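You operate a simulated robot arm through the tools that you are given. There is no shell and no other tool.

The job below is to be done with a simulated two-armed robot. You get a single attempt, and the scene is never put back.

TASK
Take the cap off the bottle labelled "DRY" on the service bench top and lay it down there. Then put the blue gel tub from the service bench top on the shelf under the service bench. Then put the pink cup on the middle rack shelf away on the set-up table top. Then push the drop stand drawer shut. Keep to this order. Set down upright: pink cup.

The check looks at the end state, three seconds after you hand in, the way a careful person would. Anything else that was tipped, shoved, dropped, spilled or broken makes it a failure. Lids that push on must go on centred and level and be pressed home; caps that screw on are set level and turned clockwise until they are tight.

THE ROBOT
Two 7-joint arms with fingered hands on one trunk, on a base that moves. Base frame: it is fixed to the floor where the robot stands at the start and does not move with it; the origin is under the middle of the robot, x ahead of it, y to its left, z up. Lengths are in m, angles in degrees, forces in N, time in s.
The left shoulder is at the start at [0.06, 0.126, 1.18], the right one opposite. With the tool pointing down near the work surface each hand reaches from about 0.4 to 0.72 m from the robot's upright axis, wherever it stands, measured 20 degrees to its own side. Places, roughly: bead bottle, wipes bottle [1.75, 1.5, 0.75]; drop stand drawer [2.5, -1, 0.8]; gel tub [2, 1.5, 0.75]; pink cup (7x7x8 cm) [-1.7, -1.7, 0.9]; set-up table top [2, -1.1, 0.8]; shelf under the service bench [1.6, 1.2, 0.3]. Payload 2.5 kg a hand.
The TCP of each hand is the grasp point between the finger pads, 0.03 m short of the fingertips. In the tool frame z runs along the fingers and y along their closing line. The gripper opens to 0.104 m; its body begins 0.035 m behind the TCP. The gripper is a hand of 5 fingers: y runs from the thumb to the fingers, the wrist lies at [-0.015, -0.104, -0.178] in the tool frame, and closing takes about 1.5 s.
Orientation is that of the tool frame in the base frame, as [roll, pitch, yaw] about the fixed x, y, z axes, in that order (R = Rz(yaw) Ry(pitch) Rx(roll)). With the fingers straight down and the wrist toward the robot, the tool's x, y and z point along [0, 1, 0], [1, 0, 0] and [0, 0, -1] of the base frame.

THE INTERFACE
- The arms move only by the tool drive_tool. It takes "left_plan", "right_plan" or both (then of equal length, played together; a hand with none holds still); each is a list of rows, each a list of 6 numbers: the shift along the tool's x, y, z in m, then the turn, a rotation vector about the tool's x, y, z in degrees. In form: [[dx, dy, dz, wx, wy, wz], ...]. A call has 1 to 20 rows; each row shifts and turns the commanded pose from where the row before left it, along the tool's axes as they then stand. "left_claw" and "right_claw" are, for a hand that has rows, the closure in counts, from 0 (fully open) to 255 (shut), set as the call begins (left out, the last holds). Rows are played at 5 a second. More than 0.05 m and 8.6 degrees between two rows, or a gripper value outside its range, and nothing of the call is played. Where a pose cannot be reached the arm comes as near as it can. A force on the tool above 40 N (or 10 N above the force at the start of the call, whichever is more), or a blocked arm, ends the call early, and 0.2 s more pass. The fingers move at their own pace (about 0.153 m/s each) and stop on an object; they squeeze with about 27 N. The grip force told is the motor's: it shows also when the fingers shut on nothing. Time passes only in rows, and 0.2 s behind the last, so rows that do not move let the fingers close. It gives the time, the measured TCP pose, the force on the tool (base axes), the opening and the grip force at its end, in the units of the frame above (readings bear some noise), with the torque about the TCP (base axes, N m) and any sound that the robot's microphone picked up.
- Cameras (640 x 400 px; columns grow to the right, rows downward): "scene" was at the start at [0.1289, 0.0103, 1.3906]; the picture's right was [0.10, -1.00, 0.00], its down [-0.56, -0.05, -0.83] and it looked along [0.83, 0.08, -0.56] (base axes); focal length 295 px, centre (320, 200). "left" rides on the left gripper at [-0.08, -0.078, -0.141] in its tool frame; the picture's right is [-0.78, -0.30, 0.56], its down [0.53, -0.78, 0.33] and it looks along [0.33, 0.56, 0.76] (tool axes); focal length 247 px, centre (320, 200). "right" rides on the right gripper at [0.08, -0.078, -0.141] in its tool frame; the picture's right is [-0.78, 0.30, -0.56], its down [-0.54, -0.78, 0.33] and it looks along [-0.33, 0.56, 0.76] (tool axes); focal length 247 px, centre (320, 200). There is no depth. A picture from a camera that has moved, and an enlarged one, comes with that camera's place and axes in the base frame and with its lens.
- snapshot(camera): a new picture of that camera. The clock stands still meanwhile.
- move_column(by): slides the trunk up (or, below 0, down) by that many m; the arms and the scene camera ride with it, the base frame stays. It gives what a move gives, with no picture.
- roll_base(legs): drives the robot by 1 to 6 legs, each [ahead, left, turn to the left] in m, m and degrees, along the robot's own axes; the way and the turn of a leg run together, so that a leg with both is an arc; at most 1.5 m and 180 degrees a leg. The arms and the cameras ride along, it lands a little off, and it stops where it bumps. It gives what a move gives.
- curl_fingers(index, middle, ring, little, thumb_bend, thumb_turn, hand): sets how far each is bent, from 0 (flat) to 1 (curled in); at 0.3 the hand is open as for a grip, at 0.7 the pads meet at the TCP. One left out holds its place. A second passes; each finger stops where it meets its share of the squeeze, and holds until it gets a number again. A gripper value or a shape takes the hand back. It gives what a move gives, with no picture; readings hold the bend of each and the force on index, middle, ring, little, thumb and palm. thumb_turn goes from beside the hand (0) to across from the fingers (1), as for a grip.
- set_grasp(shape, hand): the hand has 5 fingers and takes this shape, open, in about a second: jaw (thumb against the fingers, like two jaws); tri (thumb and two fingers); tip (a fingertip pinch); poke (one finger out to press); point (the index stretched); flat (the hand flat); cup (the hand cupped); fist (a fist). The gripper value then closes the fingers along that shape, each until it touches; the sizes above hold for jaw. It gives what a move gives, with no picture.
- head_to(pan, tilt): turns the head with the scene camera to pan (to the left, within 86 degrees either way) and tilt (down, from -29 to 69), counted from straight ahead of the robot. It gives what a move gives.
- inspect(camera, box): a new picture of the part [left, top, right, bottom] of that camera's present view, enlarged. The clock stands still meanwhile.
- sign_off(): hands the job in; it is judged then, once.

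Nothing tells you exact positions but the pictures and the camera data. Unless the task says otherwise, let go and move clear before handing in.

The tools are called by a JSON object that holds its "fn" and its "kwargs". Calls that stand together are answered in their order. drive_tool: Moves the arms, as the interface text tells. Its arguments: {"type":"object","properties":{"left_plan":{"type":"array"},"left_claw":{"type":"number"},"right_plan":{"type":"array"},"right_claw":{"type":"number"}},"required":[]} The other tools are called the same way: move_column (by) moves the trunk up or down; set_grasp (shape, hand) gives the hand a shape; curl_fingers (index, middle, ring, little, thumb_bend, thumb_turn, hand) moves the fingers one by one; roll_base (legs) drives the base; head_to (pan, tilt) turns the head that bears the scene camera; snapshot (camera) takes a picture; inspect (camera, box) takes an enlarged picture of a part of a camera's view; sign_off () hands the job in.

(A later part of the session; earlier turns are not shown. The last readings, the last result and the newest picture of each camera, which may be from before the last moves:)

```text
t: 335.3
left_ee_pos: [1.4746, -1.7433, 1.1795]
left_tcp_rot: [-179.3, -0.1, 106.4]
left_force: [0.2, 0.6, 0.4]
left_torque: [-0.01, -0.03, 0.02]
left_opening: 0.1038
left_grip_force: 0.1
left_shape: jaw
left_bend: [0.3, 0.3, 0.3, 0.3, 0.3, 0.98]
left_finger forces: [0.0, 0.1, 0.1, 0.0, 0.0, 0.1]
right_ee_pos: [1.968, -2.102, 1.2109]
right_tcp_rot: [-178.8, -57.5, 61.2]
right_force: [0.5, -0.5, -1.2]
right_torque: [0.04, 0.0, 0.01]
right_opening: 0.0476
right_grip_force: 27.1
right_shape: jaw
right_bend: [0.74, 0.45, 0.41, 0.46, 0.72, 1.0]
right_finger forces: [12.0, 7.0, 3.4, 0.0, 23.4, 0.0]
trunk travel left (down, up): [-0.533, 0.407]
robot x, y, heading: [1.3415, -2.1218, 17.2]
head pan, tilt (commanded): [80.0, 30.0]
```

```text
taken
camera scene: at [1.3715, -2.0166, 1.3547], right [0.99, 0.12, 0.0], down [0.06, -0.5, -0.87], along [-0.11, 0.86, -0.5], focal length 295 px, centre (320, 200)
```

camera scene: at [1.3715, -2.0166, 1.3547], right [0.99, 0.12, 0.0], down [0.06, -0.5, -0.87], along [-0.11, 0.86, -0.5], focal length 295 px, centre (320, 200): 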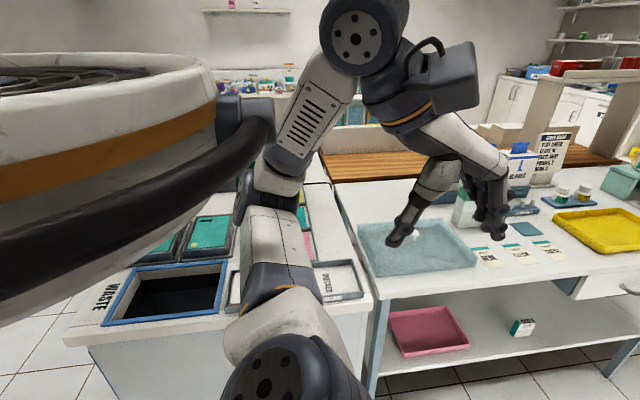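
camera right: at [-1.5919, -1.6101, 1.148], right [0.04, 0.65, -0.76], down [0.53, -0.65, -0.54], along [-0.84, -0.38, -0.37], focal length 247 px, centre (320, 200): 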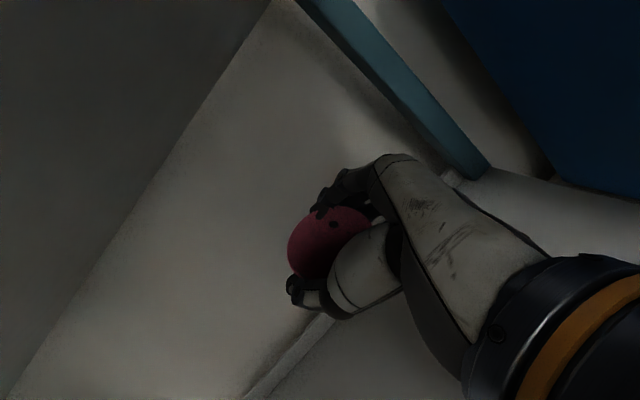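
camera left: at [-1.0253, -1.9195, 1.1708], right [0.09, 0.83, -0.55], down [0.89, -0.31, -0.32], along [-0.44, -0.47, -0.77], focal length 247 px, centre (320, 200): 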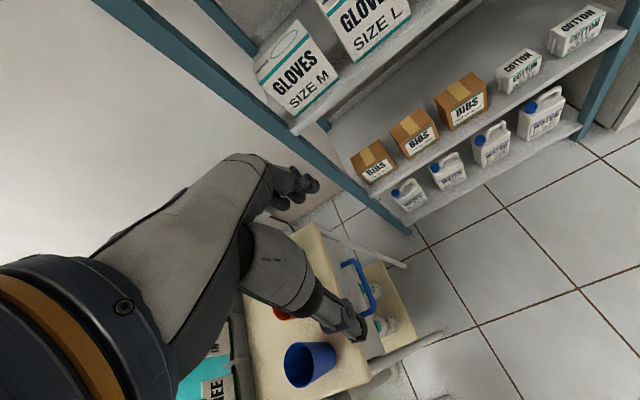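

{"fn": "head_to", "kwargs": {"pan": 45, "tilt": 30}}

{"fn": "inspect", "kwargs": {"camera": "scene", "box": [190, 110, 350, 290]}}

{"fn": "inspect", "kwargs": {"camera": "scene", "box": [320, 100, 500, 260]}}

```text
t: 336.3
left_ee_pos: [1.4759, -1.7425, 1.1785]
left_tcp_rot: [-179.4, -0.2, 106.4]
left_force: [0.2, -0.8, -0.6]
left_torque: [-0.03, 0.0, 0.0]
left_opening: 0.1038
left_grip_force: 0.0
left_shape: jaw
left_bend: [0.3, 0.3, 0.3, 0.3, 0.3, 0.98]
left_finger forces: [0.1, 0.0, 0.0, 0.0, 0.0, 0.0]
right_ee_pos: [1.9699, -2.1008, 1.2113]
right_tcp_rot: [-178.6, -57.4, 61.0]
right_force: [0.3, -0.1, -0.5]
right_torque: [0.02, 0.0, 0.01]
right_opening: 0.0477
right_grip_force: 27.2
right_shape: jaw
right_bend: [0.74, 0.45, 0.41, 0.46, 0.72, 1.0]
right_finger forces: [11.9, 6.9, 3.4, 0.0, 23.3, 0.0]
trunk travel left (down, up): [-0.533, 0.407]
robot x, y, heading: [1.344, -2.12, 17.1]
head pan, tilt (commanded): [45.0, 30.0]
```

```text
2.22 times, centred on (270, 200) of scene
camera zoom: at [1.4248, -2.0264, 1.3547], right [0.88, -0.47, 0.0], down [-0.23, -0.44, -0.87], along [0.4, 0.77, -0.5], focal length 656 px, centre (431, 200)
```

zoom: 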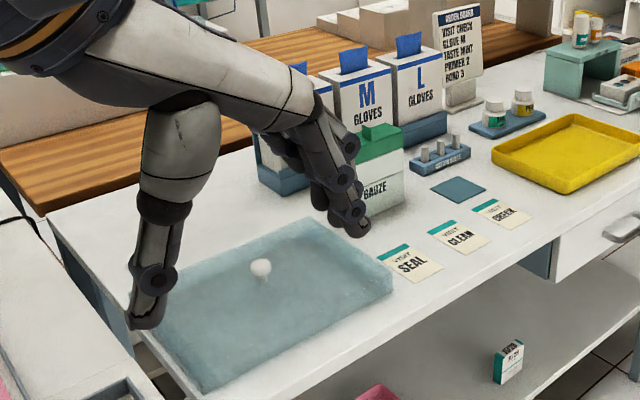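

```text
2.50 times, centred on (410, 180) of scene
camera zoom: at [1.4248, -2.0264, 1.3547], right [0.88, -0.47, 0.0], down [-0.23, -0.44, -0.87], along [0.4, 0.77, -0.5], focal length 738 px, centre (95, 250)
```

zoom: 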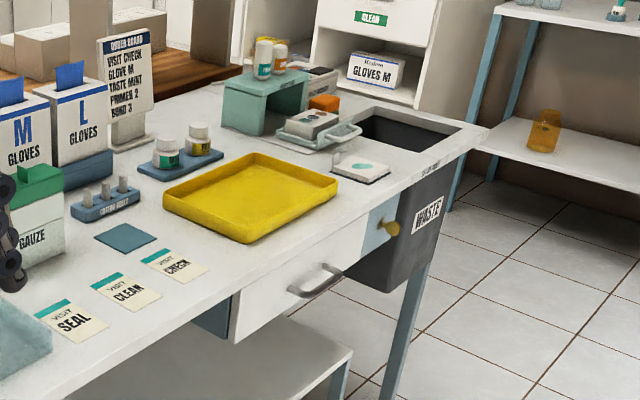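

The set-up table carries glove boxes, GAUZE, VISIT cards, a yellow tray, and at its far right the teal drop stand whose small drawer with a handle stands open on the table top. I drive further along to get a square view of the table for a free spot.

{"fn": "roll_base", "kwargs": {"legs": [[0.7, 0, -0.5]]}}

{"fn": "head_to", "kwargs": {"pan": 75, "tilt": 40}}

{"fn": "snapshot", "kwargs": {"camera": "scene"}}

{"fn": "head_to", "kwargs": {"pan": 35, "tilt": 35}}

{"fn": "snapshot", "kwargs": {"camera": "scene"}}

```text
t: 340.2
left_ee_pos: [2.1503, -1.541, 1.1802]
left_tcp_rot: [-179.5, 0.0, 105.8]
left_force: [0.9, -0.5, 0.0]
left_torque: [-0.03, 0.02, 0.02]
left_opening: 0.104
left_grip_force: 0.0
left_shape: jaw
left_bend: [0.3, 0.3, 0.3, 0.3, 0.3, 0.98]
left_finger forces: [0.0, 0.0, 0.0, 0.0, 0.1, 0.0]
right_ee_pos: [2.6403, -1.9039, 1.2123]
right_tcp_rot: [-178.6, -57.5, 60.6]
right_force: [-0.2, 0.1, -0.1]
right_torque: [0.0, -0.01, 0.0]
right_opening: 0.0477
right_grip_force: 27.1
right_shape: jaw
right_bend: [0.74, 0.45, 0.41, 0.46, 0.72, 1.0]
right_finger forces: [11.9, 7.0, 3.4, 0.1, 23.5, 0.0]
trunk travel left (down, up): [-0.533, 0.407]
robot x, y, heading: [2.0148, -1.9153, 16.9]
head pan, tilt (commanded): [45.0, 30.0]
```

```text
t: 341.1
left_ee_pos: [2.1481, -1.541, 1.1807]
left_tcp_rot: [-179.4, -0.1, 106.0]
left_force: [-0.4, -0.1, 0.2]
left_torque: [0.05, -0.02, -0.01]
left_opening: 0.1038
left_grip_force: 0.0
left_shape: jaw
left_bend: [0.3, 0.3, 0.3, 0.3, 0.3, 0.98]
left_finger forces: [0.0, 0.0, 0.1, 0.0, 0.0, 0.0]
right_ee_pos: [2.6396, -1.9042, 1.211]
right_tcp_rot: [-178.9, -57.6, 60.9]
right_force: [-0.4, 0.1, -0.4]
right_torque: [-0.01, 0.01, 0.0]
right_opening: 0.0475
right_grip_force: 27.3
right_shape: jaw
right_bend: [0.74, 0.45, 0.41, 0.46, 0.72, 1.0]
right_finger forces: [12.0, 7.0, 3.5, 0.0, 23.3, 0.0]
trunk travel left (down, up): [-0.533, 0.407]
robot x, y, heading: [2.0165, -1.9196, 16.4]
head pan, tilt (commanded): [75.0, 40.0]
```

```text
taken
camera scene: at [2.0509, -1.8184, 1.3394], right [1.0, 0.03, 0.0], down [0.02, -0.64, -0.77], along [-0.02, 0.77, -0.64], focal length 295 px, centre (320, 200)
```

scene: 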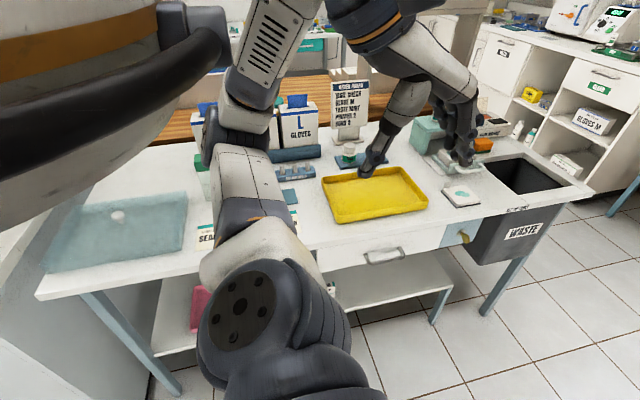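

```text
t: 342.2
left_ee_pos: [2.149, -1.5409, 1.1794]
left_tcp_rot: [-179.3, -0.1, 105.9]
left_force: [0.4, -0.2, -0.2]
left_torque: [0.0, 0.01, 0.04]
left_opening: 0.1038
left_grip_force: 0.2
left_shape: jaw
left_bend: [0.3, 0.3, 0.3, 0.3, 0.3, 0.98]
left_finger forces: [0.1, 0.1, 0.0, 0.1, 0.0, 0.0]
right_ee_pos: [2.6403, -1.904, 1.2119]
right_tcp_rot: [-178.8, -57.5, 60.7]
right_force: [0.7, 0.9, -0.5]
right_torque: [-0.02, 0.0, -0.01]
right_opening: 0.0475
right_grip_force: 27.0
right_shape: jaw
right_bend: [0.74, 0.45, 0.41, 0.46, 0.72, 1.0]
right_finger forces: [12.0, 6.9, 3.5, 0.1, 23.4, 0.0]
trunk travel left (down, up): [-0.533, 0.407]
robot x, y, heading: [2.0132, -1.9159, 16.6]
head pan, tilt (commanded): [35.0, 35.0]
```

```text
taken
camera scene: at [2.1078, -1.8343, 1.3469], right [0.78, -0.62, 0.0], down [-0.36, -0.45, -0.82], along [0.51, 0.64, -0.57], focal length 295 px, centre (320, 200)
```

scene: 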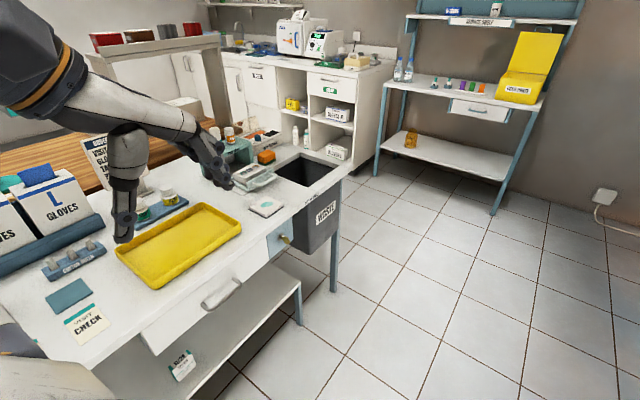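

{"fn": "roll_base", "kwargs": {"legs": [[0, 0, 89.8]]}}

{"fn": "head_to", "kwargs": {"pan": 0, "tilt": 45}}

{"fn": "snapshot", "kwargs": {"camera": "scene"}}

{"fn": "snapshot", "kwargs": {"camera": "right"}}

{"fn": "snapshot", "kwargs": {"camera": "left"}}

```text
t: 346.5
left_ee_pos: [1.6366, -1.7905, 1.179]
left_tcp_rot: [-179.5, -0.1, -163.0]
left_force: [0.0, 0.4, -1.0]
left_torque: [0.04, -0.03, 0.01]
left_opening: 0.1036
left_grip_force: 0.1
left_shape: jaw
left_bend: [0.3, 0.3, 0.3, 0.3, 0.3, 0.98]
left_finger forces: [0.0, 0.0, 0.0, 0.0, 0.0, 0.0]
right_ee_pos: [1.9893, -1.2912, 1.2102]
right_tcp_rot: [-178.7, -57.5, 151.8]
right_force: [1.4, 0.4, 0.3]
right_torque: [-0.04, -0.03, 0.01]
right_opening: 0.047
right_grip_force: 27.7
right_shape: jaw
right_bend: [0.75, 0.46, 0.42, 0.46, 0.72, 1.0]
right_finger forces: [11.8, 6.8, 3.4, 0.1, 23.0, 0.0]
trunk travel left (down, up): [-0.533, 0.407]
robot x, y, heading: [2.018, -1.9139, 108.1]
head pan, tilt (commanded): [35.0, 35.0]
```

```text
t: 347.5
left_ee_pos: [1.6362, -1.7889, 1.1791]
left_tcp_rot: [-179.4, -0.1, -162.8]
left_force: [-0.1, -0.5, 0.9]
left_torque: [0.0, -0.03, 0.01]
left_opening: 0.1038
left_grip_force: 0.0
left_shape: jaw
left_bend: [0.3, 0.3, 0.3, 0.3, 0.3, 0.98]
left_finger forces: [0.0, 0.0, 0.1, 0.1, 0.0, 0.1]
right_ee_pos: [1.9877, -1.2915, 1.2123]
right_tcp_rot: [-178.6, -57.6, 151.8]
right_force: [-0.3, -0.6, 0.3]
right_torque: [-0.03, 0.0, 0.05]
right_opening: 0.0472
right_grip_force: 27.3
right_shape: jaw
right_bend: [0.75, 0.46, 0.42, 0.46, 0.72, 1.0]
right_finger forces: [11.8, 6.9, 3.5, 0.0, 22.9, 0.0]
trunk travel left (down, up): [-0.533, 0.407]
robot x, y, heading: [2.0134, -1.9163, 107.5]
head pan, tilt (commanded): [0.0, 45.0]
```

```text
taken
camera scene: at [1.9777, -1.7993, 1.3322], right [0.95, 0.31, 0.0], down [0.22, -0.67, -0.71], along [-0.22, 0.67, -0.71], focal length 295 px, centre (320, 200)
```

scene: 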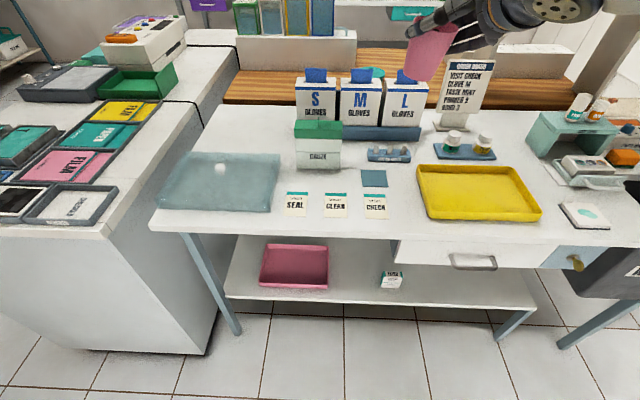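

```text
taken
camera right: at [2.0212, -1.3939, 1.3556], right [0.92, -0.14, -0.36], down [-0.35, -0.7, -0.62], along [-0.16, 0.7, -0.7], focal length 247 px, centre (320, 200)
```

right: 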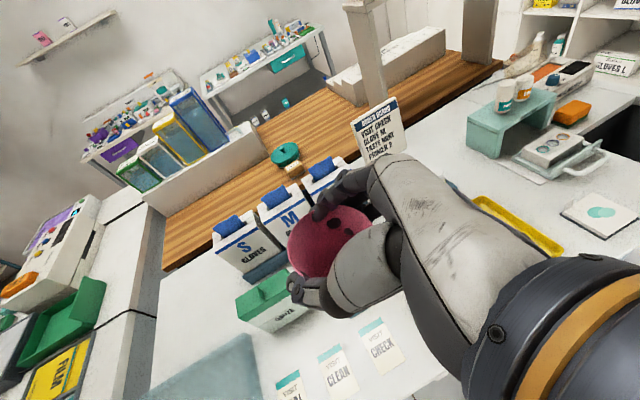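

```text
taken
camera left: at [1.7345, -1.8388, 1.3204], right [0.83, -0.06, -0.55], down [-0.28, -0.9, -0.32], along [-0.48, 0.42, -0.77], focal length 247 px, centre (320, 200)
```

left: 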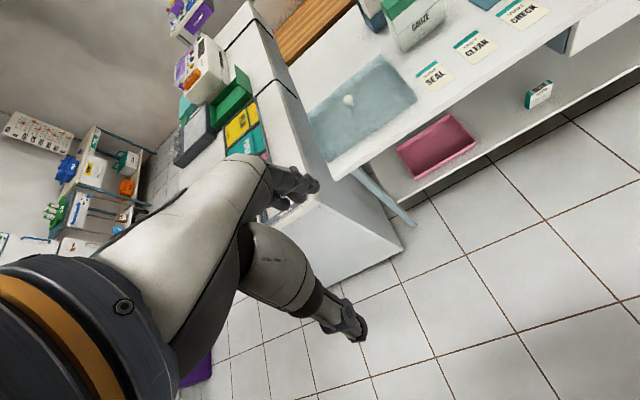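

Now I have a square view of the table. A free strip lies between the CHECK card and the yellow tray; to set the cup there the hand should straddle it front/back, so I rotate the hand 40° about the vertical (cup stays upright) at this safe height.

{"fn": "drive_tool", "kwargs": {"right_plan": [[0, 0, 0, 6.75, 0, -4.3], [0, 0, 0, 6.75, 0, -4.3], [0, 0, 0, 6.75, 0, -4.3], [0, 0, 0, 6.75, 0, -4.3], [0, 0, 0, 6.75, 0, -4.3], [0, 0, 0, 0, 0, 0]]}}

{"fn": "snapshot", "kwargs": {"camera": "scene"}}

{"fn": "snapshot", "kwargs": {"camera": "right"}}

```text
t: 348.9
left_ee_pos: [1.635, -1.7884, 1.1795]
left_tcp_rot: [-179.5, -0.1, -162.9]
left_force: [0.4, 0.3, -0.3]
left_torque: [0.0, 0.03, 0.0]
left_opening: 0.1039
left_grip_force: 0.0
left_shape: jaw
left_bend: [0.3, 0.3, 0.3, 0.3, 0.3, 0.98]
left_finger forces: [0.0, 0.1, 0.1, 0.1, 0.0, 0.1]
right_ee_pos: [1.9883, -1.2923, 1.2124]
right_tcp_rot: [-179.0, -58.0, -167.8]
right_force: [0.5, 0.7, -0.6]
right_torque: [-0.01, -0.02, 0.0]
right_opening: 0.047
right_grip_force: 27.1
right_shape: jaw
right_bend: [0.75, 0.46, 0.42, 0.46, 0.72, 1.0]
right_finger forces: [11.4, 6.8, 3.4, 0.0, 23.2, 0.0]
trunk travel left (down, up): [-0.533, 0.407]
robot x, y, heading: [2.0148, -1.9167, 107.9]
head pan, tilt (commanded): [0.0, 45.0]
```

```text
taken
camera scene: at [1.9778, -1.7994, 1.3321], right [0.95, 0.31, 0.0], down [0.22, -0.67, -0.71], along [-0.22, 0.67, -0.71], focal length 295 px, centre (320, 200)
```

scene: 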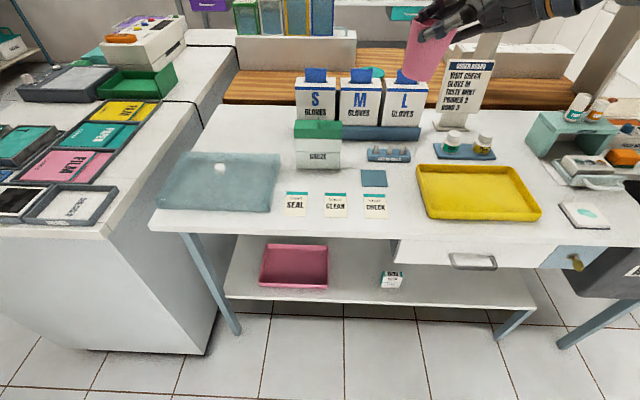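

```text
taken
camera right: at [2.0807, -1.3489, 1.3553], right [0.79, 0.48, -0.37], down [0.18, -0.76, -0.62], along [-0.58, 0.43, -0.69], focal length 247 px, centre (320, 200)
```

right: 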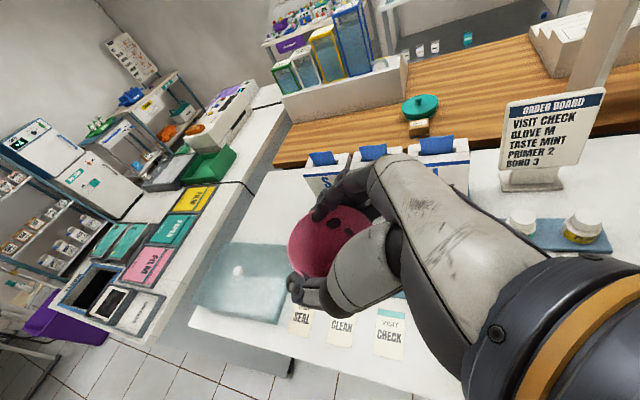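

The hand now straddles the cup front/back. I shift the base slightly right and ahead so the cup is over the free strip, then lower the trunk in stages.

{"fn": "roll_base", "kwargs": {"legs": [[0.02, -0.049, 0]]}}

{"fn": "move_column", "kwargs": {"by": -0.18}}

{"fn": "head_to", "kwargs": {"pan": -8, "tilt": 45}}

{"fn": "snapshot", "kwargs": {"camera": "scene"}}

{"fn": "snapshot", "kwargs": {"camera": "right"}}

```text
t: 349.8
left_ee_pos: [1.6755, -1.7547, 1.1792]
left_tcp_rot: [-179.4, -0.1, -162.9]
left_force: [0.6, -0.6, 0.1]
left_torque: [0.0, 0.01, -0.02]
left_opening: 0.1039
left_grip_force: 0.1
left_shape: jaw
left_bend: [0.3, 0.3, 0.3, 0.3, 0.3, 0.98]
left_finger forces: [0.1, 0.0, 0.1, 0.1, 0.0, 0.0]
right_ee_pos: [2.0289, -1.2571, 1.2125]
right_tcp_rot: [-179.2, -58.0, -167.7]
right_force: [0.6, 0.1, 0.0]
right_torque: [-0.01, 0.01, 0.0]
right_opening: 0.0472
right_grip_force: 27.0
right_shape: jaw
right_bend: [0.75, 0.46, 0.42, 0.46, 0.72, 1.0]
right_finger forces: [11.4, 7.0, 3.4, 0.1, 23.1, 0.0]
trunk travel left (down, up): [-0.533, 0.407]
robot x, y, heading: [2.0548, -1.8846, 107.9]
head pan, tilt (commanded): [0.0, 45.0]
```

```text
t: 351.8
left_ee_pos: [1.6758, -1.756, 0.9996]
left_tcp_rot: [-179.4, -0.2, -162.9]
left_force: [0.1, 0.2, -0.1]
left_torque: [0.01, 0.02, 0.0]
left_opening: 0.1037
left_grip_force: 0.1
left_shape: jaw
left_bend: [0.3, 0.3, 0.3, 0.3, 0.3, 0.98]
left_finger forces: [0.0, 0.1, 0.1, 0.0, 0.0, 0.0]
right_ee_pos: [2.0277, -1.2577, 1.0311]
right_tcp_rot: [-179.1, -57.9, -167.7]
right_force: [-0.2, 0.8, 0.0]
right_torque: [-0.04, -0.01, 0.01]
right_opening: 0.0472
right_grip_force: 27.1
right_shape: jaw
right_bend: [0.75, 0.46, 0.42, 0.46, 0.72, 1.0]
right_finger forces: [11.4, 6.9, 3.4, 0.0, 23.1, 0.0]
trunk travel left (down, up): [-0.353, 0.587]
robot x, y, heading: [2.0543, -1.8806, 107.8]
head pan, tilt (commanded): [0.0, 45.0]
```

```text
t: 352.5
left_ee_pos: [1.6755, -1.7554, 0.9991]
left_tcp_rot: [-179.4, -0.1, -162.8]
left_force: [-0.1, 0.2, -0.2]
left_torque: [0.0, 0.05, -0.04]
left_opening: 0.104
left_grip_force: 0.0
left_shape: jaw
left_bend: [0.3, 0.3, 0.3, 0.3, 0.3, 0.98]
left_finger forces: [0.1, 0.0, 0.1, 0.0, 0.1, 0.0]
right_ee_pos: [2.0273, -1.2577, 1.0316]
right_tcp_rot: [-179.0, -58.0, -167.9]
right_force: [-0.3, 0.8, -0.6]
right_torque: [0.01, -0.01, 0.0]
right_opening: 0.0473
right_grip_force: 26.8
right_shape: jaw
right_bend: [0.75, 0.46, 0.42, 0.46, 0.72, 1.0]
right_finger forces: [11.4, 6.9, 3.5, 0.0, 23.1, 0.1]
trunk travel left (down, up): [-0.353, 0.587]
robot x, y, heading: [2.0586, -1.8838, 108.0]
head pan, tilt (commanded): [-8.0, 45.0]
```

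```text
taken
camera scene: at [2.0288, -1.7627, 1.1521], right [0.99, 0.17, 0.0], down [0.12, -0.7, -0.71], along [-0.12, 0.7, -0.71], focal length 295 px, centre (320, 200)
```

scene: 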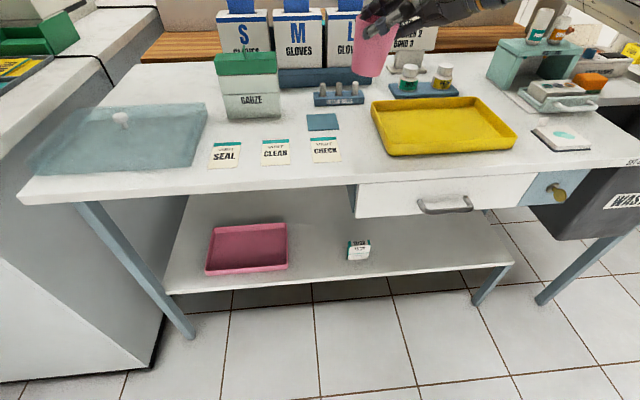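

```text
taken
camera right: at [2.1196, -1.315, 1.1752], right [0.8, 0.48, -0.36], down [0.18, -0.76, -0.62], along [-0.58, 0.43, -0.69], focal length 247 px, centre (320, 200)
```

right: 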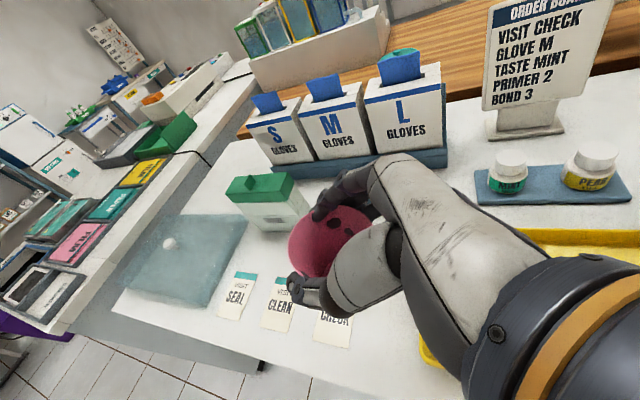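

The cup is directly above the free strip. I lower 12 cm and check the gaps to card and tray.

{"fn": "move_column", "kwargs": {"by": -0.11}}

{"fn": "snapshot", "kwargs": {"camera": "scene"}}

{"fn": "inspect", "kwargs": {"camera": "scene", "box": [290, 0, 470, 180]}}

{"fn": "inspect", "kwargs": {"camera": "right", "box": [230, 150, 470, 390]}}

```text
t: 353.9
left_ee_pos: [1.6766, -1.7566, 0.8894]
left_tcp_rot: [-179.4, -0.1, -162.8]
left_force: [0.4, 0.4, 0.2]
left_torque: [-0.02, -0.01, 0.02]
left_opening: 0.1039
left_grip_force: 0.2
left_shape: jaw
left_bend: [0.3, 0.3, 0.3, 0.3, 0.3, 0.98]
left_finger forces: [0.0, 0.1, 0.0, 0.0, 0.0, 0.1]
right_ee_pos: [2.0285, -1.2585, 0.922]
right_tcp_rot: [-179.0, -57.9, -167.7]
right_force: [0.2, 0.4, -0.8]
right_torque: [0.03, 0.01, -0.03]
right_opening: 0.0474
right_grip_force: 27.2
right_shape: jaw
right_bend: [0.75, 0.46, 0.42, 0.46, 0.72, 1.0]
right_finger forces: [11.4, 6.9, 3.4, 0.1, 23.2, 0.0]
trunk travel left (down, up): [-0.243, 0.697]
robot x, y, heading: [2.0541, -1.8843, 107.8]
head pan, tilt (commanded): [-8.0, 45.0]
```

```text
taken
camera scene: at [2.0289, -1.7627, 1.0422], right [0.99, 0.17, 0.0], down [0.12, -0.7, -0.71], along [-0.12, 0.7, -0.71], focal length 295 px, centre (320, 200)
```

scene: 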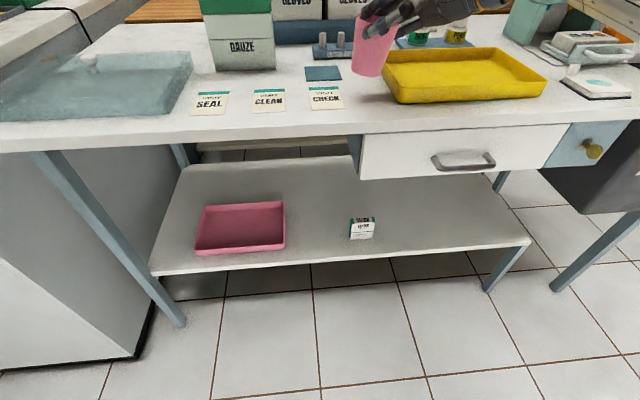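

```text
2.22 times, centred on (380, 90) of scene
camera zoom: at [2.0289, -1.7627, 1.0422], right [0.99, 0.17, 0.0], down [0.12, -0.7, -0.71], along [-0.12, 0.7, -0.71], focal length 656 px, centre (187, 444)
```

zoom: 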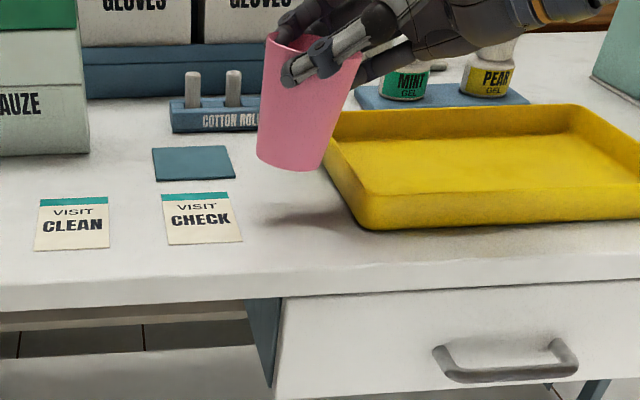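

```text
1.67 times, centred on (350, 270) of right
camera zoom: at [2.1196, -1.3151, 1.0653], right [0.8, 0.48, -0.36], down [0.18, -0.76, -0.62], along [-0.58, 0.43, -0.69], focal length 412 px, centre (270, 83)
```

zoom: 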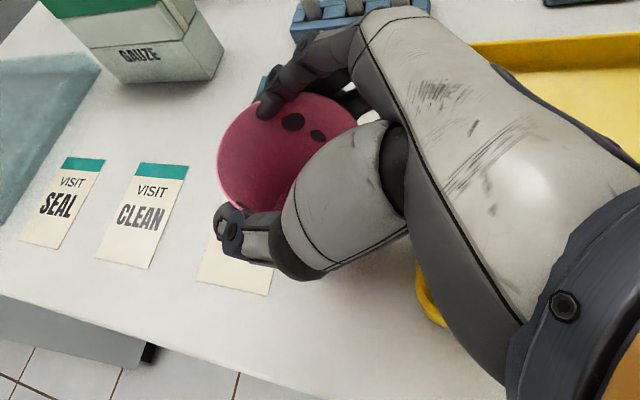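

The cup is centred over the strip with room on both sides. I lower to just above the table and then feel for contact.

{"fn": "move_column", "kwargs": {"by": -0.034}}

{"fn": "inspect", "kwargs": {"camera": "scene", "box": [290, 0, 470, 180]}}

{"fn": "inspect", "kwargs": {"camera": "right", "box": [230, 150, 470, 390]}}

```text
t: 354.7
left_ee_pos: [1.6755, -1.7564, 0.8558]
left_tcp_rot: [-179.4, -0.1, -162.8]
left_force: [0.0, 0.5, -0.7]
left_torque: [0.01, -0.01, -0.01]
left_opening: 0.104
left_grip_force: 0.0
left_shape: jaw
left_bend: [0.3, 0.3, 0.3, 0.3, 0.3, 0.98]
left_finger forces: [0.1, 0.0, 0.0, 0.1, 0.0, 0.0]
right_ee_pos: [2.0278, -1.257, 0.8878]
right_tcp_rot: [-179.1, -57.8, -167.7]
right_force: [1.0, 0.0, -0.9]
right_torque: [-0.01, 0.0, -0.01]
right_opening: 0.0472
right_grip_force: 27.2
right_shape: jaw
right_bend: [0.75, 0.46, 0.42, 0.46, 0.72, 1.0]
right_finger forces: [11.4, 7.0, 3.5, 0.0, 23.1, 0.1]
trunk travel left (down, up): [-0.209, 0.731]
robot x, y, heading: [2.0536, -1.8858, 107.6]
head pan, tilt (commanded): [-8.0, 45.0]
```

```text
2.22 times, centred on (380, 90) of scene
camera zoom: at [2.0289, -1.7627, 1.0081], right [0.99, 0.17, 0.0], down [0.12, -0.7, -0.71], along [-0.12, 0.7, -0.71], focal length 656 px, centre (187, 444)
```

zoom: 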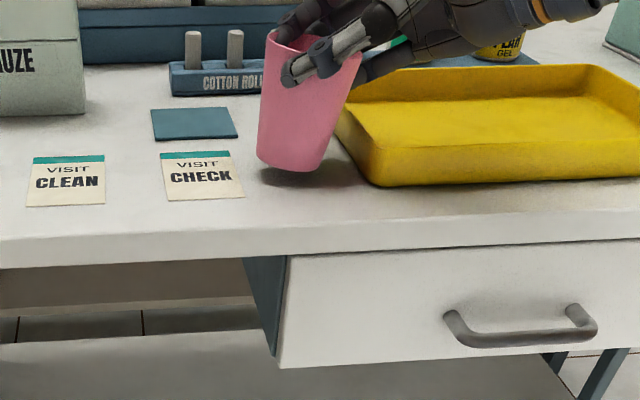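

```text
1.67 times, centred on (350, 270) of right
camera zoom: at [2.1196, -1.3151, 1.0313], right [0.8, 0.48, -0.36], down [0.18, -0.76, -0.62], along [-0.58, 0.43, -0.69], focal length 412 px, centre (270, 83)
```

zoom: 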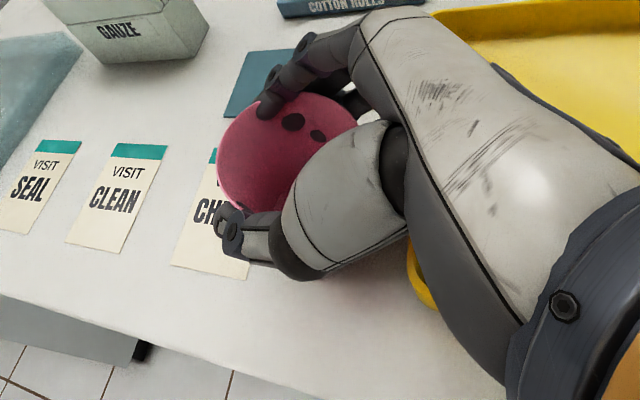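

The cup leans about 5° sideways in the grip (bottom to the left). I correct the hand pitch by 4.5° and then lower in small steps until contact.

{"fn": "drive_tool", "kwargs": {"right_plan": [[0, 0, 0, 0, -2.25, 0], [0, 0, 0, 0, -2.25, 0], [0, 0, 0, 0, 0, 0]]}}

{"fn": "inspect", "kwargs": {"camera": "scene", "box": [290, 0, 470, 180]}}

{"fn": "move_column", "kwargs": {"by": -0.004}}

{"fn": "move_column", "kwargs": {"by": -0.003}}

```text
t: 355.5
left_ee_pos: [1.6764, -1.7557, 0.8552]
left_tcp_rot: [-179.4, -0.1, -162.8]
left_force: [-0.2, 0.4, 0.0]
left_torque: [-0.03, 0.01, -0.01]
left_opening: 0.1034
left_grip_force: 0.1
left_shape: jaw
left_bend: [0.3, 0.3, 0.3, 0.3, 0.3, 0.98]
left_finger forces: [0.0, 0.0, 0.0, 0.0, 0.0, 0.0]
right_ee_pos: [2.0268, -1.2594, 0.8885]
right_tcp_rot: [-179.0, -53.4, -167.8]
right_force: [0.0, -0.4, 0.0]
right_torque: [-0.01, 0.02, 0.0]
right_opening: 0.047
right_grip_force: 27.1
right_shape: jaw
right_bend: [0.75, 0.46, 0.42, 0.46, 0.72, 1.0]
right_finger forces: [11.4, 7.0, 3.5, 0.1, 23.2, 0.0]
trunk travel left (down, up): [-0.209, 0.731]
robot x, y, heading: [2.0532, -1.8813, 107.8]
head pan, tilt (commanded): [-8.0, 45.0]
```

```text
2.22 times, centred on (380, 90) of scene
camera zoom: at [2.0289, -1.7627, 1.0081], right [0.99, 0.17, 0.0], down [0.12, -0.7, -0.71], along [-0.12, 0.7, -0.71], focal length 656 px, centre (187, 444)
```

zoom: 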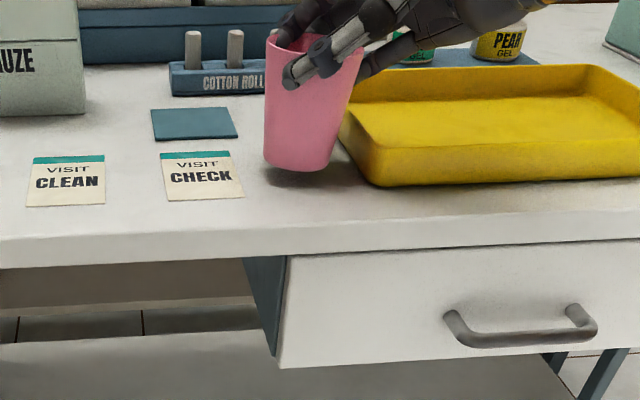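

```text
t: 356.0
left_ee_pos: [1.6763, -1.7555, 0.8512]
left_tcp_rot: [-179.4, -0.1, -162.8]
left_force: [-0.4, 0.3, -1.3]
left_torque: [0.02, -0.04, 0.01]
left_opening: 0.1039
left_grip_force: 0.0
left_shape: jaw
left_bend: [0.3, 0.3, 0.3, 0.3, 0.3, 0.98]
left_finger forces: [0.0, 0.0, 0.0, 0.0, 0.0, 0.0]
right_ee_pos: [2.027, -1.2589, 0.8846]
right_tcp_rot: [-179.1, -53.4, -167.7]
right_force: [0.3, -0.5, 0.0]
right_torque: [-0.01, 0.02, -0.03]
right_opening: 0.0474
right_grip_force: 26.7
right_shape: jaw
right_bend: [0.75, 0.46, 0.42, 0.46, 0.72, 1.0]
right_finger forces: [11.4, 6.9, 3.5, 0.1, 23.0, 0.0]
trunk travel left (down, up): [-0.205, 0.735]
robot x, y, heading: [2.0561, -1.8846, 108.3]
head pan, tilt (commanded): [-8.0, 45.0]
```

```text
t: 356.6
left_ee_pos: [1.6755, -1.7545, 0.8476]
left_tcp_rot: [-179.4, -0.1, -162.8]
left_force: [0.6, 0.2, -0.6]
left_torque: [-0.03, -0.01, 0.0]
left_opening: 0.1038
left_grip_force: 0.0
left_shape: jaw
left_bend: [0.3, 0.3, 0.3, 0.3, 0.3, 0.98]
left_finger forces: [0.0, 0.1, 0.1, 0.0, 0.0, 0.0]
right_ee_pos: [2.0277, -1.2582, 0.8824]
right_tcp_rot: [-179.3, -53.4, -167.6]
right_force: [0.1, 0.0, -0.8]
right_torque: [0.04, 0.01, 0.0]
right_opening: 0.0473
right_grip_force: 26.8
right_shape: jaw
right_bend: [0.75, 0.46, 0.42, 0.46, 0.72, 1.0]
right_finger forces: [11.4, 7.0, 3.5, 0.0, 23.1, 0.0]
trunk travel left (down, up): [-0.202, 0.738]
robot x, y, heading: [2.0539, -1.8814, 107.9]
head pan, tilt (commanded): [-8.0, 45.0]
```

The cup now looks upright. I continue down in 2–3 mm steps.

{"fn": "move_column", "kwargs": {"by": -0.003}}

{"fn": "move_column", "kwargs": {"by": -0.002}}

{"fn": "move_column", "kwargs": {"by": -0.002}}

{"fn": "inspect", "kwargs": {"camera": "scene", "box": [290, 0, 470, 180]}}

```text
t: 357.1
left_ee_pos: [1.6755, -1.7568, 0.8449]
left_tcp_rot: [-179.3, -0.1, -162.8]
left_force: [-0.3, 0.2, -0.6]
left_torque: [0.0, 0.01, 0.02]
left_opening: 0.1037
left_grip_force: 0.1
left_shape: jaw
left_bend: [0.3, 0.3, 0.3, 0.3, 0.3, 0.98]
left_finger forces: [0.0, 0.0, 0.1, 0.0, 0.0, 0.0]
right_ee_pos: [2.0274, -1.2571, 0.8782]
right_tcp_rot: [-179.1, -53.4, -167.7]
right_force: [-0.6, -0.7, 0.3]
right_torque: [-0.02, -0.02, 0.02]
right_opening: 0.0472
right_grip_force: 27.0
right_shape: jaw
right_bend: [0.75, 0.46, 0.42, 0.46, 0.72, 1.0]
right_finger forces: [11.5, 6.9, 3.5, 0.1, 23.1, 0.0]
trunk travel left (down, up): [-0.199, 0.741]
robot x, y, heading: [2.0556, -1.877, 107.9]
head pan, tilt (commanded): [-8.0, 45.0]
```

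```text
t: 357.6
left_ee_pos: [1.6746, -1.7571, 0.8434]
left_tcp_rot: [-179.4, 0.0, -162.8]
left_force: [0.3, -0.4, -0.5]
left_torque: [-0.02, -0.01, 0.02]
left_opening: 0.1038
left_grip_force: 0.0
left_shape: jaw
left_bend: [0.3, 0.3, 0.3, 0.3, 0.3, 0.98]
left_finger forces: [0.0, 0.0, 0.0, 0.0, 0.1, 0.0]
right_ee_pos: [2.027, -1.2577, 0.8767]
right_tcp_rot: [-179.5, -53.4, -167.4]
right_force: [-1.2, 0.0, 3.9]
right_torque: [0.07, 0.03, 0.03]
right_opening: 0.0472
right_grip_force: 27.0
right_shape: jaw
right_bend: [0.75, 0.46, 0.42, 0.46, 0.72, 0.99]
right_finger forces: [12.2, 6.9, 3.7, 0.0, 23.4, 0.0]
trunk travel left (down, up): [-0.197, 0.743]
robot x, y, heading: [2.0548, -1.8814, 108.0]
head pan, tilt (commanded): [-8.0, 45.0]
```

```text
t: 358.1
left_ee_pos: [1.6775, -1.7552, 0.8424]
left_tcp_rot: [-179.5, -0.1, -162.7]
left_force: [-0.2, 0.0, 0.1]
left_torque: [0.0, 0.0, -0.03]
left_opening: 0.104
left_grip_force: 0.0
left_shape: jaw
left_bend: [0.3, 0.3, 0.3, 0.3, 0.3, 0.98]
left_finger forces: [0.1, 0.0, 0.1, 0.0, 0.0, 0.0]
right_ee_pos: [2.0268, -1.2593, 0.8767]
right_tcp_rot: [-179.5, -53.6, -167.4]
right_force: [-3.1, 1.0, 7.8]
right_torque: [0.2, 0.08, 0.02]
right_opening: 0.0475
right_grip_force: 27.1
right_shape: jaw
right_bend: [0.75, 0.46, 0.41, 0.46, 0.72, 0.99]
right_finger forces: [12.6, 7.1, 3.9, 0.0, 23.5, 0.0]
trunk travel left (down, up): [-0.195, 0.745]
robot x, y, heading: [2.0526, -1.8818, 107.9]
head pan, tilt (commanded): [-8.0, 45.0]
```

```text
2.22 times, centred on (380, 90) of scene
camera zoom: at [2.0287, -1.7633, 0.9943], right [0.99, 0.17, 0.0], down [0.12, -0.7, -0.71], along [-0.12, 0.7, -0.71], focal length 656 px, centre (187, 444)
```

zoom: 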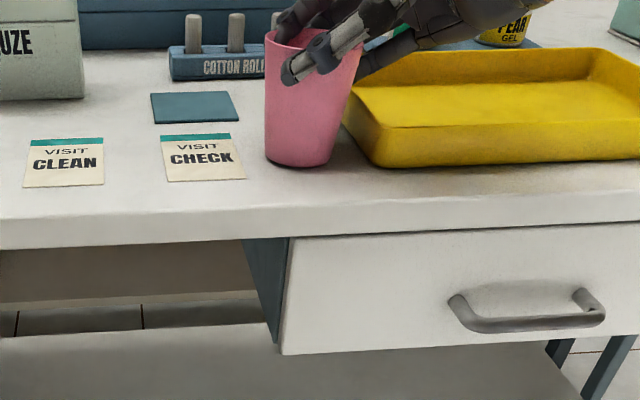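

The cup stands on the table (light contact force). I open the hand gradually.

{"fn": "drive_tool", "kwargs": {"right_plan": [[0, 0, 0, 0, 0, 0], [0, 0, 0, 0, 0, 0], [0, 0, 0, 0, 0, 0]], "right_claw": 100}}

{"fn": "inspect", "kwargs": {"camera": "scene", "box": [290, 0, 470, 180]}}

{"fn": "inspect", "kwargs": {"camera": "right", "box": [230, 150, 470, 390]}}

```text
t: 358.9
left_ee_pos: [1.6759, -1.7565, 0.8418]
left_tcp_rot: [-179.4, 0.0, -162.8]
left_force: [-0.5, -0.6, 0.2]
left_torque: [0.0, 0.02, -0.02]
left_opening: 0.1037
left_grip_force: 0.1
left_shape: jaw
left_bend: [0.3, 0.3, 0.3, 0.3, 0.3, 0.98]
left_finger forces: [0.0, 0.0, 0.1, 0.0, 0.0, 0.1]
right_ee_pos: [2.0286, -1.2582, 0.8741]
right_tcp_rot: [-179.0, -53.5, -167.7]
right_force: [0.0, 0.2, 0.4]
right_torque: [0.0, 0.01, -0.03]
right_opening: 0.0629
right_grip_force: 0.1
right_shape: jaw
right_bend: [0.29, 0.4, 0.37, 0.41, 0.64, 1.0]
right_finger forces: [0.0, 0.0, 0.0, 0.0, 0.1, 0.0]
trunk travel left (down, up): [-0.195, 0.745]
robot x, y, heading: [2.0543, -1.8831, 107.8]
head pan, tilt (commanded): [-8.0, 45.0]
```

```text
2.22 times, centred on (380, 90) of scene
camera zoom: at [2.0289, -1.7627, 0.9941], right [0.99, 0.17, 0.0], down [0.12, -0.7, -0.71], along [-0.12, 0.7, -0.71], focal length 656 px, centre (187, 444)
```

zoom: 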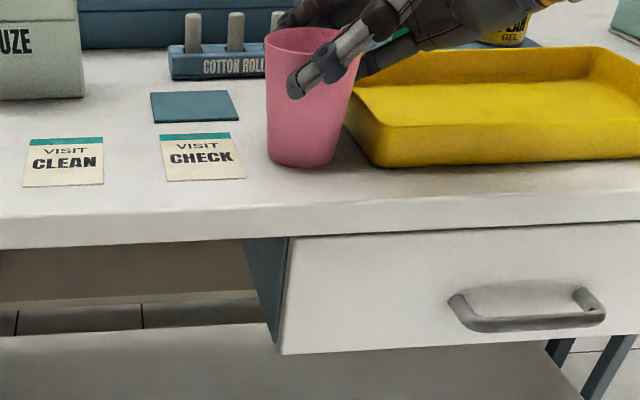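

```text
1.67 times, centred on (350, 270) of right
camera zoom: at [2.1085, -1.3179, 1.0227], right [0.82, 0.49, -0.29], down [0.23, -0.75, -0.62], along [-0.52, 0.44, -0.73], focal length 412 px, centre (270, 83)
```

zoom: 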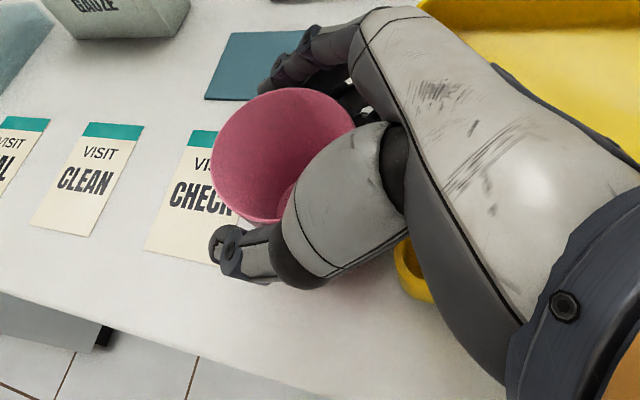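

The cup stands upright and free. I open fully and rise straight up with the trunk.

{"fn": "drive_tool", "kwargs": {"right_plan": [[0, 0, 0, 0, 0, 0], [0, 0, 0, 0, 0, 0], [0, 0, 0, 0, 0, 0]], "right_claw": 0}}

{"fn": "inspect", "kwargs": {"camera": "right", "box": [230, 150, 470, 390]}}

{"fn": "move_column", "kwargs": {"by": 0.06}}

{"fn": "inspect", "kwargs": {"camera": "scene", "box": [290, 0, 470, 180]}}

{"fn": "inspect", "kwargs": {"camera": "right", "box": [230, 150, 470, 390]}}

```text
t: 359.7
left_ee_pos: [1.676, -1.756, 0.8422]
left_tcp_rot: [-179.3, -0.1, -162.8]
left_force: [-0.3, -1.2, -0.3]
left_torque: [-0.01, -0.02, 0.02]
left_opening: 0.1038
left_grip_force: 0.1
left_shape: jaw
left_bend: [0.3, 0.3, 0.3, 0.3, 0.3, 0.98]
left_finger forces: [0.0, 0.0, 0.1, 0.0, 0.0, 0.0]
right_ee_pos: [2.0264, -1.2576, 0.8748]
right_tcp_rot: [-179.2, -53.4, -167.7]
right_force: [-0.1, 0.2, 0.1]
right_torque: [0.03, 0.0, 0.03]
right_opening: 0.1037
right_grip_force: 0.0
right_shape: jaw
right_bend: [0.3, 0.3, 0.3, 0.3, 0.3, 0.98]
right_finger forces: [0.0, 0.0, 0.0, 0.1, 0.1, 0.0]
trunk travel left (down, up): [-0.195, 0.745]
robot x, y, heading: [2.0574, -1.8846, 107.9]
head pan, tilt (commanded): [-8.0, 45.0]
```

```text
1.67 times, centred on (350, 270) of right
camera zoom: at [2.1084, -1.3181, 1.0234], right [0.82, 0.49, -0.29], down [0.23, -0.75, -0.62], along [-0.53, 0.44, -0.73], focal length 412 px, centre (270, 83)
```

zoom: 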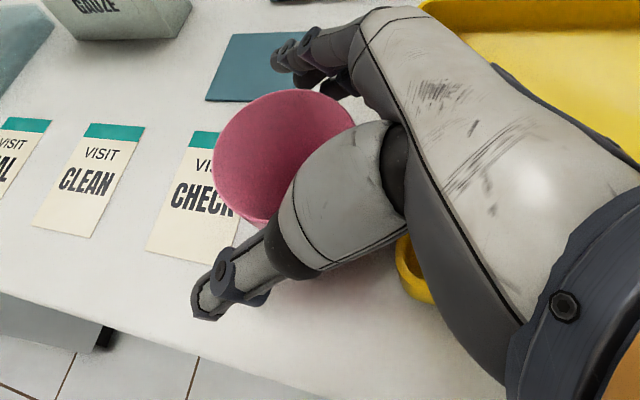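

```text
t: 360.7
left_ee_pos: [1.6758, -1.7561, 0.9023]
left_tcp_rot: [-179.5, -0.2, -162.8]
left_force: [-0.3, 0.8, -0.4]
left_torque: [-0.01, -0.01, 0.03]
left_opening: 0.1036
left_grip_force: 0.0
left_shape: jaw
left_bend: [0.3, 0.3, 0.3, 0.3, 0.3, 0.98]
left_finger forces: [0.0, 0.0, 0.1, 0.0, 0.1, 0.1]
right_ee_pos: [2.0279, -1.2578, 0.9335]
right_tcp_rot: [-179.2, -53.4, -167.7]
right_force: [-0.2, -0.1, 0.1]
right_torque: [-0.01, -0.01, -0.03]
right_opening: 0.1041
right_grip_force: 0.1
right_shape: jaw
right_bend: [0.3, 0.3, 0.3, 0.3, 0.3, 0.98]
right_finger forces: [0.1, 0.0, 0.0, 0.1, 0.0, 0.0]
trunk travel left (down, up): [-0.255, 0.685]
robot x, y, heading: [2.0561, -1.8852, 108.0]
head pan, tilt (commanded): [-8.0, 45.0]
```

```text
2.22 times, centred on (380, 90) of scene
camera zoom: at [2.0289, -1.7627, 1.0541], right [0.99, 0.17, 0.0], down [0.12, -0.7, -0.71], along [-0.12, 0.7, -0.71], focal length 656 px, centre (187, 444)
```

zoom: 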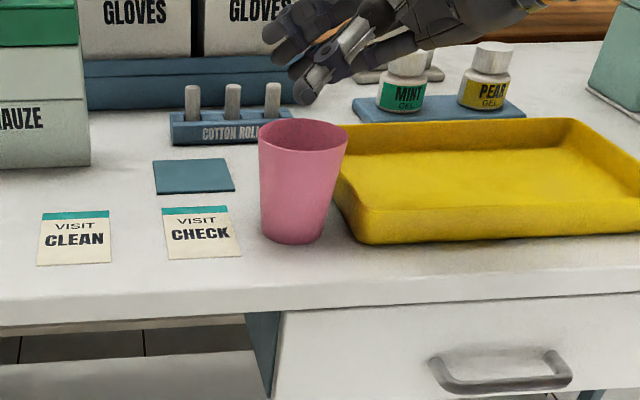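

```text
1.67 times, centred on (350, 270) of right
camera zoom: at [2.1085, -1.3181, 1.0833], right [0.82, 0.49, -0.29], down [0.23, -0.75, -0.62], along [-0.53, 0.44, -0.73], focal length 412 px, centre (270, 83)
```

zoom: 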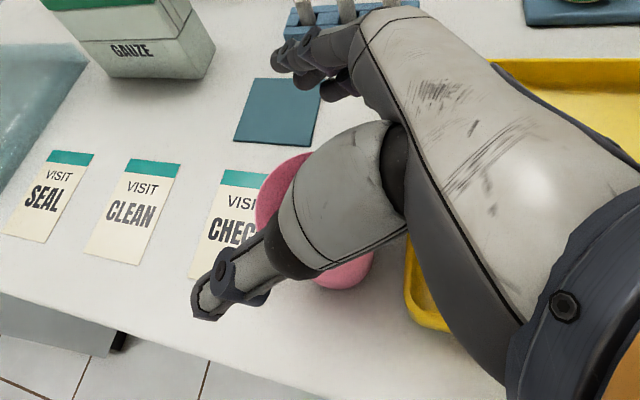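

The pink cup stands upright on the set-up table. I raise the hand clear and look closely at the drop stand and its drawer.

{"fn": "move_column", "kwargs": {"by": 0.3}}

{"fn": "head_to", "kwargs": {"pan": -35, "tilt": 40}}

{"fn": "snapshot", "kwargs": {"camera": "scene"}}

{"fn": "inspect", "kwargs": {"camera": "scene", "box": [280, 100, 480, 240]}}

```text
t: 363.7
left_ee_pos: [1.6761, -1.7556, 1.2019]
left_tcp_rot: [-179.5, -0.2, -162.8]
left_force: [0.2, -0.3, -0.6]
left_torque: [0.04, 0.01, 0.01]
left_opening: 0.1037
left_grip_force: 0.1
left_shape: jaw
left_bend: [0.3, 0.3, 0.3, 0.3, 0.3, 0.98]
left_finger forces: [0.0, 0.0, 0.0, 0.0, 0.0, 0.0]
right_ee_pos: [2.028, -1.2594, 1.235]
right_tcp_rot: [-179.3, -53.4, -167.7]
right_force: [0.1, 0.1, 0.2]
right_torque: [-0.01, 0.0, -0.03]
right_opening: 0.1037
right_grip_force: 0.0
right_shape: jaw
right_bend: [0.3, 0.3, 0.3, 0.3, 0.3, 0.98]
right_finger forces: [0.1, 0.1, 0.0, 0.1, 0.0, 0.0]
trunk travel left (down, up): [-0.555, 0.385]
robot x, y, heading: [2.0517, -1.8833, 107.9]
head pan, tilt (commanded): [-8.0, 45.0]
```

```text
t: 364.6
left_ee_pos: [1.6764, -1.7569, 1.2016]
left_tcp_rot: [-179.5, -0.2, -162.8]
left_force: [1.0, 0.4, 0.6]
left_torque: [0.0, 0.01, 0.0]
left_opening: 0.1039
left_grip_force: 0.0
left_shape: jaw
left_bend: [0.3, 0.3, 0.3, 0.3, 0.3, 0.98]
left_finger forces: [0.0, 0.0, 0.1, 0.0, 0.0, 0.0]
right_ee_pos: [2.0278, -1.2578, 1.2344]
right_tcp_rot: [-179.2, -53.5, -167.6]
right_force: [0.3, -0.2, -0.8]
right_torque: [0.0, 0.01, 0.02]
right_opening: 0.1037
right_grip_force: 0.1
right_shape: jaw
right_bend: [0.3, 0.3, 0.3, 0.3, 0.3, 0.98]
right_finger forces: [0.0, 0.0, 0.1, 0.0, 0.0, 0.0]
trunk travel left (down, up): [-0.555, 0.385]
robot x, y, heading: [2.0496, -1.8824, 108.2]
head pan, tilt (commanded): [-35.0, 40.0]
```

```text
taken
camera scene: at [2.0678, -1.7616, 1.3614], right [0.96, -0.29, 0.0], down [-0.19, -0.61, -0.77], along [0.22, 0.73, -0.64], focal length 295 px, centre (320, 200)
```

scene: 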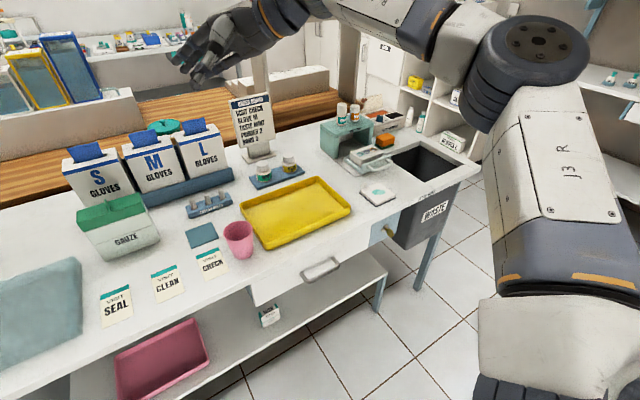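

```text
2.86 times, centred on (380, 170) of scene
camera zoom: at [2.0678, -1.7616, 1.3614], right [0.96, -0.29, 0.0], down [-0.19, -0.61, -0.77], along [0.22, 0.73, -0.64], focal length 844 px, centre (149, 286)
```

zoom: 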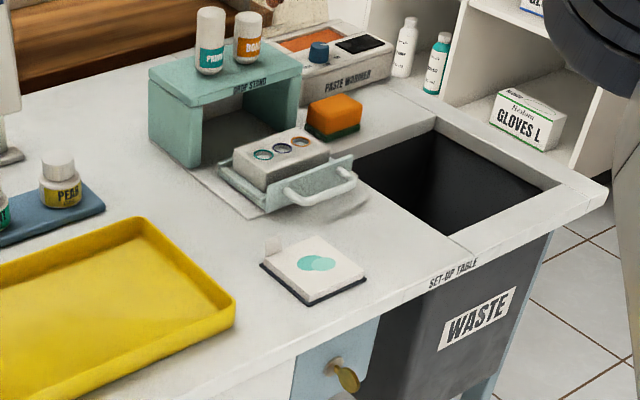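

The DROP STAND is the teal bridge with two bottles; its drawer (with a white block in it) stands about 12 cm out, handle centre near (2.50, −1.03), sliding straight back. I turn the right hand to fingers-down, close it, and move the base over in front of it.

{"fn": "drive_tool", "kwargs": {"right_plan": [[0, 0, 0, 0, -7.63, 0], [0, 0, 0, 0, -7.63, 0], [0, 0, 0, 0, -7.63, 0], [0, 0, 0, 0, -7.63, 0], [0, 0, 0, 0, -7.63, 0], [0, 0, 0, 0, -7.63, 0], [0, 0, 0, 0, -7.63, 0], [0, 0, 0, 0, 0, 0]]}}

{"fn": "snapshot", "kwargs": {"camera": "scene"}}

```text
t: 366.4
left_ee_pos: [1.6752, -1.7554, 1.2012]
left_tcp_rot: [-179.5, -0.1, -162.9]
left_force: [-0.8, -0.2, 0.0]
left_torque: [-0.02, -0.01, 0.01]
left_opening: 0.104
left_grip_force: 0.1
left_shape: jaw
left_bend: [0.3, 0.3, 0.3, 0.3, 0.3, 0.98]
left_finger forces: [0.0, 0.1, 0.0, 0.1, 0.0, 0.0]
right_ee_pos: [2.0702, -1.2589, 1.22]
right_tcp_rot: [-179.6, -7.6, -167.0]
right_force: [0.0, 0.1, 0.7]
right_torque: [-0.02, 0.0, -0.01]
right_opening: 0.104
right_grip_force: 0.0
right_shape: jaw
right_bend: [0.3, 0.3, 0.3, 0.3, 0.3, 0.98]
right_finger forces: [0.0, 0.0, 0.1, 0.0, 0.0, 0.1]
right hand out of reach, approached as far as the arm can: row 4, 5, 6, 7
trunk travel left (down, up): [-0.555, 0.385]
robot x, y, heading: [2.0545, -1.8835, 108.1]
head pan, tilt (commanded): [-35.0, 40.0]
```

```text
taken
camera scene: at [2.068, -1.7614, 1.3614], right [0.96, -0.29, 0.0], down [-0.19, -0.61, -0.77], along [0.23, 0.73, -0.64], focal length 295 px, centre (320, 200)
```

scene: 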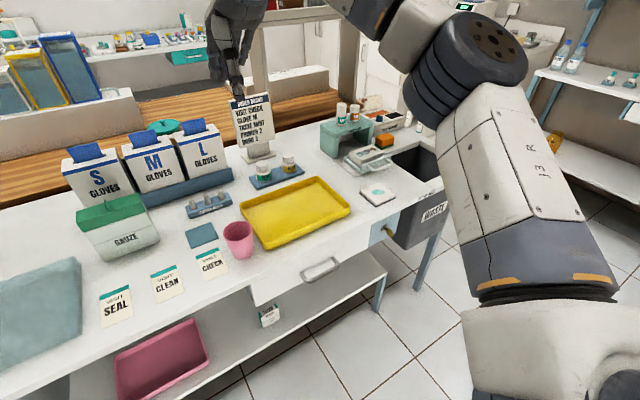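

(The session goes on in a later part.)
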